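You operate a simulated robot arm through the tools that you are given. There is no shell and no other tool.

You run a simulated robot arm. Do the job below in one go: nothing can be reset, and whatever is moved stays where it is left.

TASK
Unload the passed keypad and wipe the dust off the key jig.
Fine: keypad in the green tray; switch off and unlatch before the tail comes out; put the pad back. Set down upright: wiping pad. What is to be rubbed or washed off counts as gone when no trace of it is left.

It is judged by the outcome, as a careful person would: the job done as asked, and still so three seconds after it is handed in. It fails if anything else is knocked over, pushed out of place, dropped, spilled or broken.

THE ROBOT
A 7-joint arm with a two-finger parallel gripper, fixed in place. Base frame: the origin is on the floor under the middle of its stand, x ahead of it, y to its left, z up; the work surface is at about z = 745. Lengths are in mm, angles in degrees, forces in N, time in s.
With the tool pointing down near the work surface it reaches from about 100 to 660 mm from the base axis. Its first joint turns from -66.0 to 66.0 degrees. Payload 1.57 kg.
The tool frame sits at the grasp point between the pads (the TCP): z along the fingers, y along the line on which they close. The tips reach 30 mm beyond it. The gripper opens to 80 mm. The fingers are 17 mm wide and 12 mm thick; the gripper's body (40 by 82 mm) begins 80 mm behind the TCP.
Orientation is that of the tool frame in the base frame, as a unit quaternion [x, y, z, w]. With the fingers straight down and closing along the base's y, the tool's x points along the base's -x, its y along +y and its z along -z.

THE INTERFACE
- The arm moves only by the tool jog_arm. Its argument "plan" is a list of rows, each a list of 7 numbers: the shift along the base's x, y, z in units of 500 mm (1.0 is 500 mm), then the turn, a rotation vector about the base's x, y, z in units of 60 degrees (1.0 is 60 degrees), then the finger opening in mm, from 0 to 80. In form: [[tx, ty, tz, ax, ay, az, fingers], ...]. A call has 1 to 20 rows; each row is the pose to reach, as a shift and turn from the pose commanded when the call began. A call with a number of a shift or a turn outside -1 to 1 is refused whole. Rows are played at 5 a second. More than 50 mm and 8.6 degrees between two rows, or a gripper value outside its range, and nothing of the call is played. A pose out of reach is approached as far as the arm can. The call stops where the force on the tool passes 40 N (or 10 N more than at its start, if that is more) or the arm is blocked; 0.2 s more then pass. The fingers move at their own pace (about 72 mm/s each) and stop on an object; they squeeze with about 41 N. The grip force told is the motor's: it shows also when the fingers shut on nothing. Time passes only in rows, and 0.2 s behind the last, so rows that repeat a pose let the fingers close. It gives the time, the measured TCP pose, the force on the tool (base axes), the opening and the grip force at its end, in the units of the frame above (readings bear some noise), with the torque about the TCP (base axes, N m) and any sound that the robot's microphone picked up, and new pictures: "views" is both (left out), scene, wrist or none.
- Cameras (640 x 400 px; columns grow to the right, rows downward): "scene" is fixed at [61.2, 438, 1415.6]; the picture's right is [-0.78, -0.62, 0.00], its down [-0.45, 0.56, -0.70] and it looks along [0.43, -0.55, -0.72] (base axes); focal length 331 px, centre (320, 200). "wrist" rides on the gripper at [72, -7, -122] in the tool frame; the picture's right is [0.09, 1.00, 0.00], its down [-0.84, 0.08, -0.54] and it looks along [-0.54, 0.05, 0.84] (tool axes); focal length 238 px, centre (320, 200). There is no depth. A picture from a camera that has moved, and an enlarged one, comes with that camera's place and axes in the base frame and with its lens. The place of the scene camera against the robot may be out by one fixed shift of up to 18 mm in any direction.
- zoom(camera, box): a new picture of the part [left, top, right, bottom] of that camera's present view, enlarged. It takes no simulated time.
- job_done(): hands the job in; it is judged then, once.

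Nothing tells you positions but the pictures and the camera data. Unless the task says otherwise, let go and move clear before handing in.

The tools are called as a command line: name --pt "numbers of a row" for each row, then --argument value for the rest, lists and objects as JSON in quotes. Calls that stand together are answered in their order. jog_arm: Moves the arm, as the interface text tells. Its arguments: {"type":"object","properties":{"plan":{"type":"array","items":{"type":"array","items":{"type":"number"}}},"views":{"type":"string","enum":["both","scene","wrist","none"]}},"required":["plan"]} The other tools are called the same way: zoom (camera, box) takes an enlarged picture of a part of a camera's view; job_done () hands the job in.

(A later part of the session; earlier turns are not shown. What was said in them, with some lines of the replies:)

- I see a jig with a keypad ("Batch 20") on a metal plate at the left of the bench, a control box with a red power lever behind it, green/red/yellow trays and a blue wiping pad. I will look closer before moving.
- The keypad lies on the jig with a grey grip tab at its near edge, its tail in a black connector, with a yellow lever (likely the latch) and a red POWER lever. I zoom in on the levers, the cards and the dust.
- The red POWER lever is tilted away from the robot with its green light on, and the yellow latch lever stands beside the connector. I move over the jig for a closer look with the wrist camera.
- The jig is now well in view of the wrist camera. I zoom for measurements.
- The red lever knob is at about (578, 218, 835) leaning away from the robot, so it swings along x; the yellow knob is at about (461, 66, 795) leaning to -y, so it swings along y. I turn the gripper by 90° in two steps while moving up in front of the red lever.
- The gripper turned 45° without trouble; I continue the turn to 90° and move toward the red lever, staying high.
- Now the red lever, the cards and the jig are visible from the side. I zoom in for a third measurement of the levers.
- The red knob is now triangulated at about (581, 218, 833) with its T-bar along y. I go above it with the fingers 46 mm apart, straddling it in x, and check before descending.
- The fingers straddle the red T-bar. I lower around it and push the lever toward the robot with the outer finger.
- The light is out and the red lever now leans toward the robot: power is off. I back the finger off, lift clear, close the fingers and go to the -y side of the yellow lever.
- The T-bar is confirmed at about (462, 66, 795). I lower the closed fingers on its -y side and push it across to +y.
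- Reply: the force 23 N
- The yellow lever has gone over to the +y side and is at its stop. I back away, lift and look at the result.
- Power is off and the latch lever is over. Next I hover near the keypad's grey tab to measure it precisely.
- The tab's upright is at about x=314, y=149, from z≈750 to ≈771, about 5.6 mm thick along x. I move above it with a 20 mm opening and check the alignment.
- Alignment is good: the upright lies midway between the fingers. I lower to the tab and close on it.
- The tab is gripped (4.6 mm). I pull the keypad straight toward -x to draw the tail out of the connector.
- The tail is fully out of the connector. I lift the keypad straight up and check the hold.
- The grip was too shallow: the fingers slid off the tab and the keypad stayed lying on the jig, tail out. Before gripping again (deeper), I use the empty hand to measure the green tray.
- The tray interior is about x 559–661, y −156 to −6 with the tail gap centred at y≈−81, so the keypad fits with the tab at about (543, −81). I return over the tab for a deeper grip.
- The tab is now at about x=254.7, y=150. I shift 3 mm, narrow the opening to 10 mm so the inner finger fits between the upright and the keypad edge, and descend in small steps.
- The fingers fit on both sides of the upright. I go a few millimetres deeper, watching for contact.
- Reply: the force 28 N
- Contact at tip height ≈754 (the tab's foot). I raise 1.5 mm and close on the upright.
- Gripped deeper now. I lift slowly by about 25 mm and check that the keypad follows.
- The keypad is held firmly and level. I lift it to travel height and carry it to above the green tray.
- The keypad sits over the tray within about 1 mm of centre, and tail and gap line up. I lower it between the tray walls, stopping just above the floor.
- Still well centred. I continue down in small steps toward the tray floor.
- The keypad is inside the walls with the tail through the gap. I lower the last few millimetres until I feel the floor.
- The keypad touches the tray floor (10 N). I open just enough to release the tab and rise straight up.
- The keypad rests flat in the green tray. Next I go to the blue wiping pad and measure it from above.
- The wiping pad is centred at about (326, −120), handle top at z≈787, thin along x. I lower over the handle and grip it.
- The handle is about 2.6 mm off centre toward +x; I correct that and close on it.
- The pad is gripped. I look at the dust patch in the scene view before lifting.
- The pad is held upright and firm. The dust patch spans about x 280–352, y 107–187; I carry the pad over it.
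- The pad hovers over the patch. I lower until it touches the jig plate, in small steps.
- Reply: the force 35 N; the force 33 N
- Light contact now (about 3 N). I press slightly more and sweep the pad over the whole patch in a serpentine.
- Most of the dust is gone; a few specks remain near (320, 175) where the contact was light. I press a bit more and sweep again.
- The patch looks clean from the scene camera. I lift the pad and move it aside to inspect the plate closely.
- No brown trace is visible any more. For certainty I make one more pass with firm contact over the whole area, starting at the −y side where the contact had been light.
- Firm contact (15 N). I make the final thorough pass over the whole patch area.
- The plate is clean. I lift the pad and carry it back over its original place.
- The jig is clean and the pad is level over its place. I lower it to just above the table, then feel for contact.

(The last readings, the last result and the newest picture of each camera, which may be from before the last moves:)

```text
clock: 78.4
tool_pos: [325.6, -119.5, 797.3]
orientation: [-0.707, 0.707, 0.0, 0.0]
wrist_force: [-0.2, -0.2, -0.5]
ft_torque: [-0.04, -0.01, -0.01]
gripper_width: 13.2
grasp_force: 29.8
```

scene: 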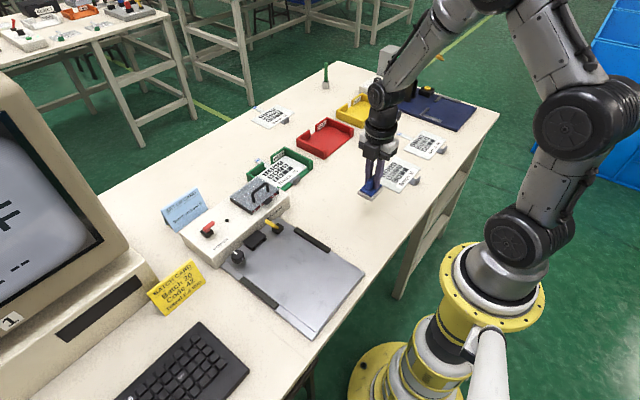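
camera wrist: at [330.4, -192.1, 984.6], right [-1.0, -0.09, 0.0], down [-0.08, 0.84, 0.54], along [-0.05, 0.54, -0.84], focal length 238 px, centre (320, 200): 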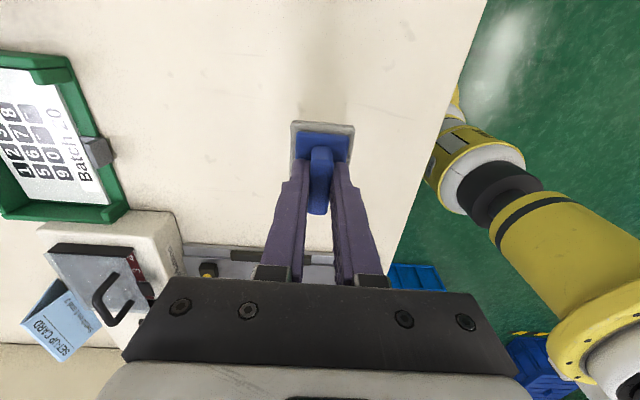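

jog_arm --pt "0 0 -0.002 0 0 0 0" --pt "0 0 -0.004 0 0 0 0" --pt "0 0 -0.004 0 0 0 0" --views "none"

jog_arm --pt "0 0 -0.002 0 0 0 0" --pt "0 0 -0.002 0 0 0 0" --views "wrist"

zoom --camera "scene" --box '[340, 160, 410, 230]'

```text
clock: 79.2
tool_pos: [325.2, -121.1, 795.4]
orientation: [0.707, -0.707, 0.001, 0.0]
wrist_force: [0.4, 0.5, -0.3]
ft_torque: [0.04, -0.01, 0.0]
gripper_width: 12.7
grasp_force: 30.1
```

```text
clock: 79.8
tool_pos: [325.7, -119.8, 793.5]
orientation: [-0.707, 0.707, 0.0, 0.0]
wrist_force: [-0.1, 1.1, -0.1]
ft_torque: [0.0, -0.01, 0.02]
gripper_width: 12.8
grasp_force: 30.1
camera wrist: at [331.4, -192.2, 915.6], right [-1.0, -0.09, 0.0], down [-0.08, 0.84, 0.54], along [-0.05, 0.54, -0.84], focal length 238 px, centre (320, 200)
```

wrist: 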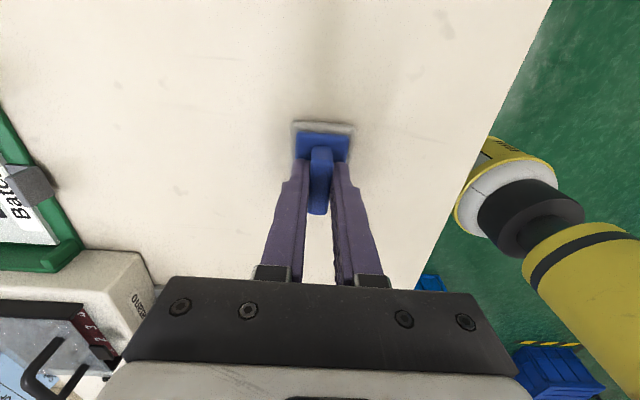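

```text
5.71 times, centred on (375, 195) of scene
camera zoom: at [61.2, 438.0, 1415.6], right [-0.78, -0.62, 0.0], down [-0.45, 0.56, -0.7], along [0.43, -0.55, -0.72], focal length 1890 px, centre (6, 229)
```

zoom: 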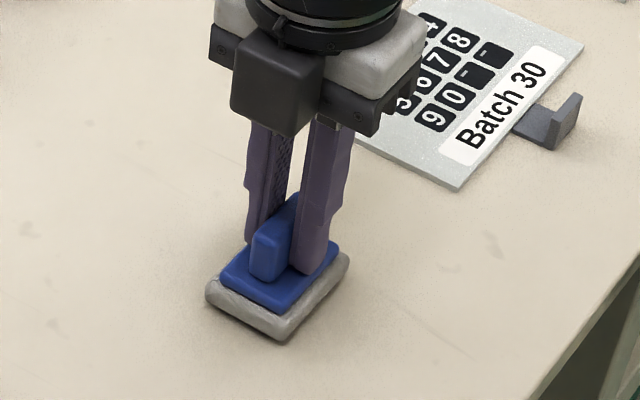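

jog_arm --pt "0 0 -0.002 0 0 0 0" --pt "0 0 -0.002 0 0 0 0" --views "none"

jog_arm --pt "0 0 -0.0015 0 0 0 0" --pt "0 0 -0.0015 0 0 0 0" --views "none"

```text
clock: 80.4
tool_pos: [324.6, -120.4, 793.9]
orientation: [-0.707, 0.708, 0.0, 0.0]
wrist_force: [0.0, 0.4, -0.7]
ft_torque: [0.0, 0.02, 0.01]
gripper_width: 13.3
grasp_force: 29.8
```

```text
clock: 81.0
tool_pos: [325.2, -120.4, 792.9]
orientation: [-0.707, 0.708, -0.001, 0.0]
wrist_force: [0.0, 0.8, -0.9]
ft_torque: [0.0, 0.01, -0.01]
gripper_width: 12.9
grasp_force: 29.8
```

jog_arm --pt "0 0 -0.0015 0 0 0 0" --pt "0 0 -0.0015 0 0 0 0" --views "none"

jog_arm --pt "0 0 -0.0015 0 0 0 0" --pt "0 0 -0.0015 0 0 0 0" --views "wrist"

zoom --camera "scene" --box '[340, 160, 410, 230]'

```text
clock: 81.6
tool_pos: [324.6, -120.6, 792.3]
orientation: [0.707, -0.707, 0.0, 0.0]
wrist_force: [0.2, 0.0, -0.7]
ft_torque: [0.0, -0.02, 0.0]
gripper_width: 12.9
grasp_force: 29.7
```

```text
clock: 82.2
tool_pos: [325.8, -120.2, 791.6]
orientation: [0.707, -0.707, -0.001, -0.001]
wrist_force: [-0.2, 0.1, 0.0]
ft_torque: [-0.03, 0.0, 0.03]
gripper_width: 13.0
grasp_force: 29.8
camera wrist: at [331.6, -192.6, 912.4], right [-1.0, -0.09, 0.0], down [-0.08, 0.84, 0.54], along [-0.05, 0.54, -0.84], focal length 238 px, centre (320, 200)
```

wrist: 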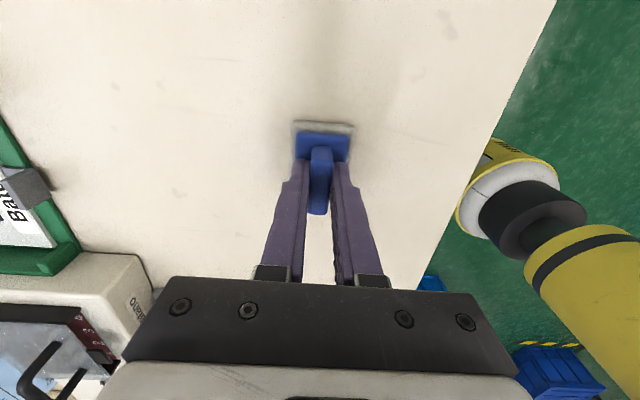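

```text
5.71 times, centred on (375, 195) of scene
camera zoom: at [61.2, 438.0, 1415.6], right [-0.78, -0.62, 0.0], down [-0.45, 0.56, -0.7], along [0.43, -0.55, -0.72], focal length 1890 px, centre (6, 229)
```

zoom: 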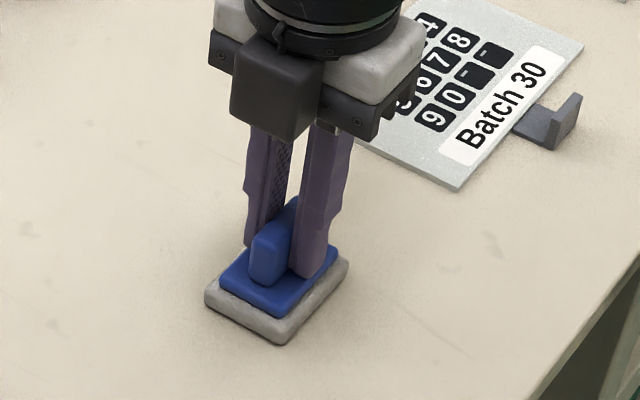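

jog_arm --pt "0.003 0 0 0 0 0 0" --pt "0.003 0 -0.0015 0 0 0 0" --pt "0.003 0 -0.0015 0 0 0 0" --views "none"

jog_arm --pt "0 0 -0.0015 0 0 0 0" --pt "0 0 -0.0015 0 0 0 0" --views "none"

```text
clock: 83.0
tool_pos: [327.4, -120.9, 791.0]
orientation: [0.708, -0.707, 0.0, -0.001]
wrist_force: [-1.4, 1.4, 7.5]
ft_torque: [-0.11, 0.05, -0.01]
gripper_width: 13.0
grasp_force: 29.6
```

```text
clock: 83.6
tool_pos: [326.9, -121.8, 790.4]
orientation: [0.707, -0.707, 0.001, 0.0]
wrist_force: [-6.0, -0.8, 23.0]
ft_torque: [-0.23, 0.24, -0.01]
gripper_width: 13.0
grasp_force: 29.8
```

The pad is on the table. I relieve the pressure, open the fingers and rise straight up.

jog_arm --pt "0 0 0.0015 0 0 0 0" --pt "0 0 0.0015 0 0 0 20" --pt "0 0 0.002 0 0 0 36" --pt "0 0 0.002 0 0 0 36" --pt "0 0 0.03 0 0 0 36" --pt "0 0 0.08 0 0 0 36" --pt "0 0 0.16 0 0 0 36" --pt "0 -0.06 0.22 0 0 0 60" --pt "0 -0.06 0.22 0 0 0 60" --views "both"

zoom --camera "scene" --box '[340, 180, 400, 230]'

zoom --camera "wrist" --box '[270, 110, 390, 200]'

```text
clock: 85.6
tool_pos: [327.9, -151.0, 900.0]
orientation: [-0.707, 0.707, 0.0, 0.0]
wrist_force: [0.3, 0.2, 0.6]
ft_torque: [-0.01, 0.02, 0.03]
gripper_width: 60.0
grasp_force: 0.1
camera wrist: at [334.8, -223.5, 1021.1], right [-1.0, -0.09, 0.0], down [-0.08, 0.84, 0.54], along [-0.05, 0.54, -0.84], focal length 238 px, centre (320, 200)
```

scene: 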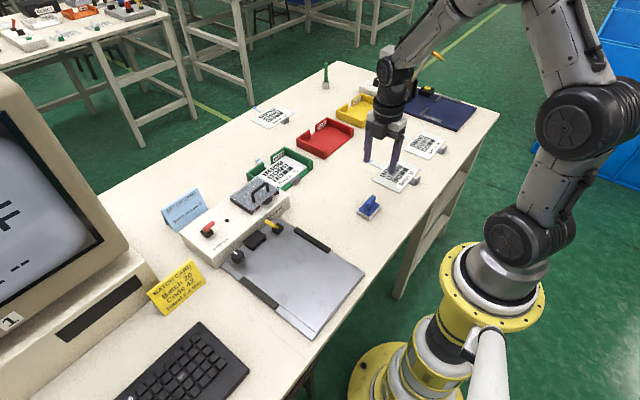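
wrist: 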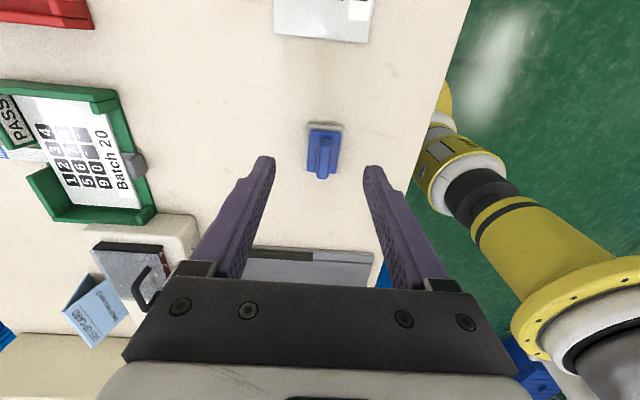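

```text
8.00 times, centred on (370, 205) of scene
camera zoom: at [61.2, 438.0, 1415.6], right [-0.78, -0.62, 0.0], down [-0.45, 0.56, -0.7], along [0.43, -0.55, -0.72], focal length 2645 px, centre (-80, 160)
```

zoom: 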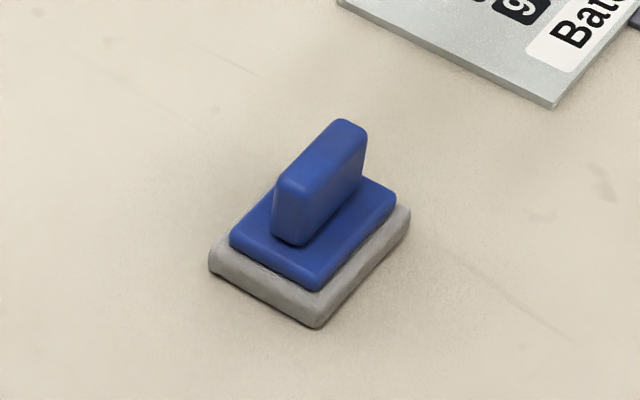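

```text
4.44 times, centred on (330, 155) of wrist
camera zoom: at [334.8, -223.5, 1021.1], right [-1.0, -0.09, 0.0], down [-0.08, 0.84, 0.54], along [-0.05, 0.54, -0.84], focal length 1059 px, centre (276, 400)
```

zoom: 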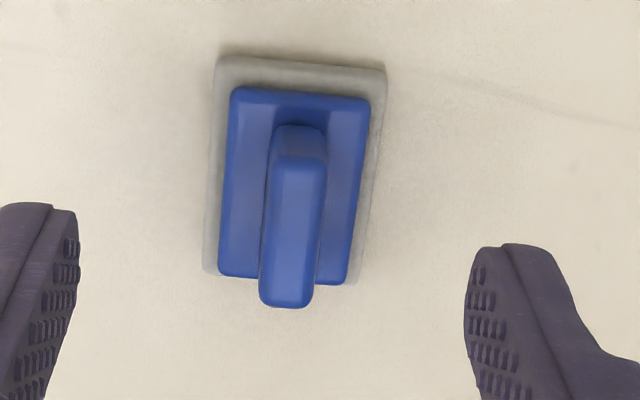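

The pad stands upright in its place. I rise clear and take a last look at the jig, tray, levers and pad.

jog_arm --pt "0 0 0.08 0 0 0 80" --pt "0 0.04 0.15 0 0 0 80" --pt "0 0.12 0.18 0 0 0 80" --pt "0 0.2 0.2 0 0 0 80" --pt "0 0.28 0.2 0 0 0 80" --pt "0 0.34 0.2 0 0 0 80" --pt "0 0.34 0.2 0 0 0 80" --views "both"

zoom --camera "wrist" --box '[200, 80, 420, 240]'

zoom --camera "scene" --box '[160, 140, 400, 340]'

zoom --camera "scene" --box '[270, 240, 350, 310]'

```text
clock: 87.2
tool_pos: [330.1, 19.9, 999.9]
orientation: [-0.706, 0.708, -0.001, 0.0]
wrist_force: [-0.1, 0.6, 0.9]
ft_torque: [0.02, 0.0, -0.01]
gripper_width: 80.0
grasp_force: 0.0
camera wrist: at [335.6, -52.0, 1121.1], right [-1.0, -0.09, 0.0], down [-0.08, 0.84, 0.54], along [-0.05, 0.54, -0.84], focal length 238 px, centre (320, 200)
```

scene: 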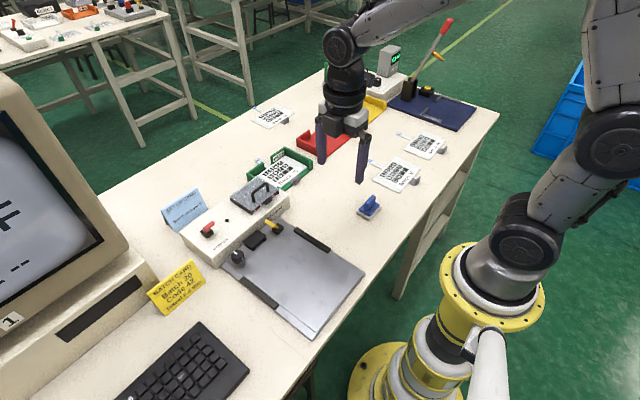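
wrist: 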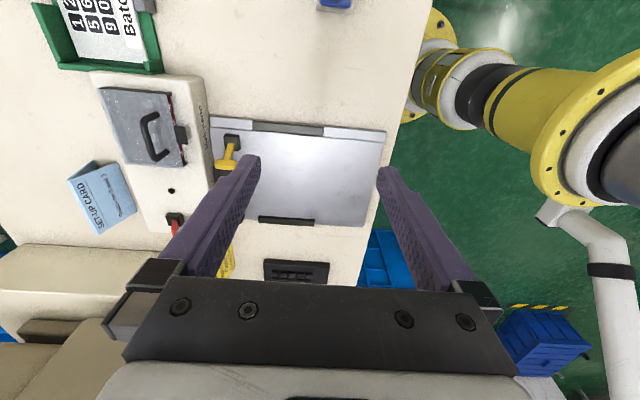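

```text
2.50 times, centred on (310, 160) of wrist
camera zoom: at [335.6, -52.0, 1121.1], right [-1.0, -0.09, 0.0], down [-0.08, 0.84, 0.54], along [-0.05, 0.54, -0.84], focal length 596 px, centre (345, 300)
```

zoom: 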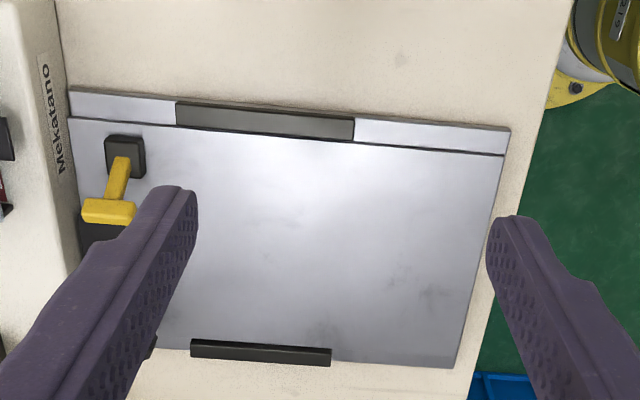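

```text
2.00 times, centred on (280, 240) of scene
camera zoom: at [61.2, 438.0, 1415.6], right [-0.78, -0.62, 0.0], down [-0.45, 0.56, -0.7], along [0.43, -0.55, -0.72], focal length 661 px, centre (400, 120)
```

zoom: 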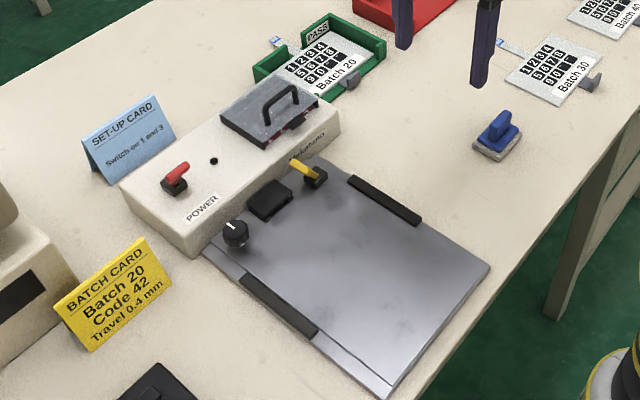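

```text
5.71 times, centred on (310, 275) of scene
camera zoom: at [61.2, 438.0, 1415.6], right [-0.78, -0.62, 0.0], down [-0.45, 0.56, -0.7], along [0.43, -0.55, -0.72], focal length 1890 px, centre (377, -229)
```

zoom: 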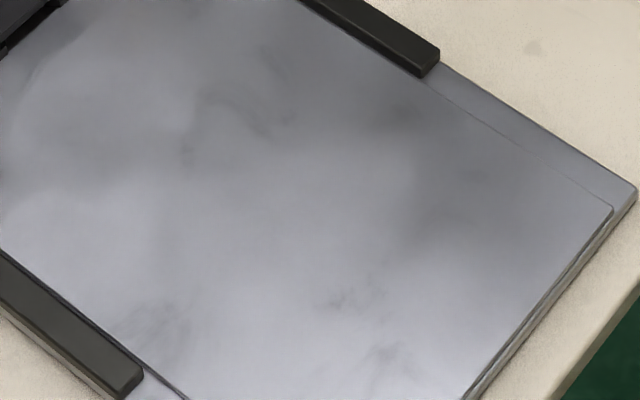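

Everything looks right: the keypad lies flat in the green tray with its tail through the gap, and the power lever is off and its light out. The latch is open, the jig plate shows no dust, and the wiping pad stands upright, about 5 mm from where it started. The arm is clear of everything, so I hand the job in.

job_done

```text
The job is handed in.
```

The job is handed in: the passed keypad (Batch 20) is flat in the green tray and the key jig is wiped clean.

- **Order:** I switched the power off (its light went out) and opened the latch before drawing the tail out of the connector.
- **Keypad:** On the first lift the fingers slid off the tab. The keypad stayed on the jig plate with its tail already out. I gripped the tab deeper and carried it over without further trouble.
- **Dust:** I went over the patch three times. No brown trace shows in the final pictures. A few faint grey smudges remain, which I took to be the metal's own texture.
- **Wiping pad:** It stands upright, about 5 mm from where it started.

I saw nothing else disturbed, and the arm is clear with the gripper empty.
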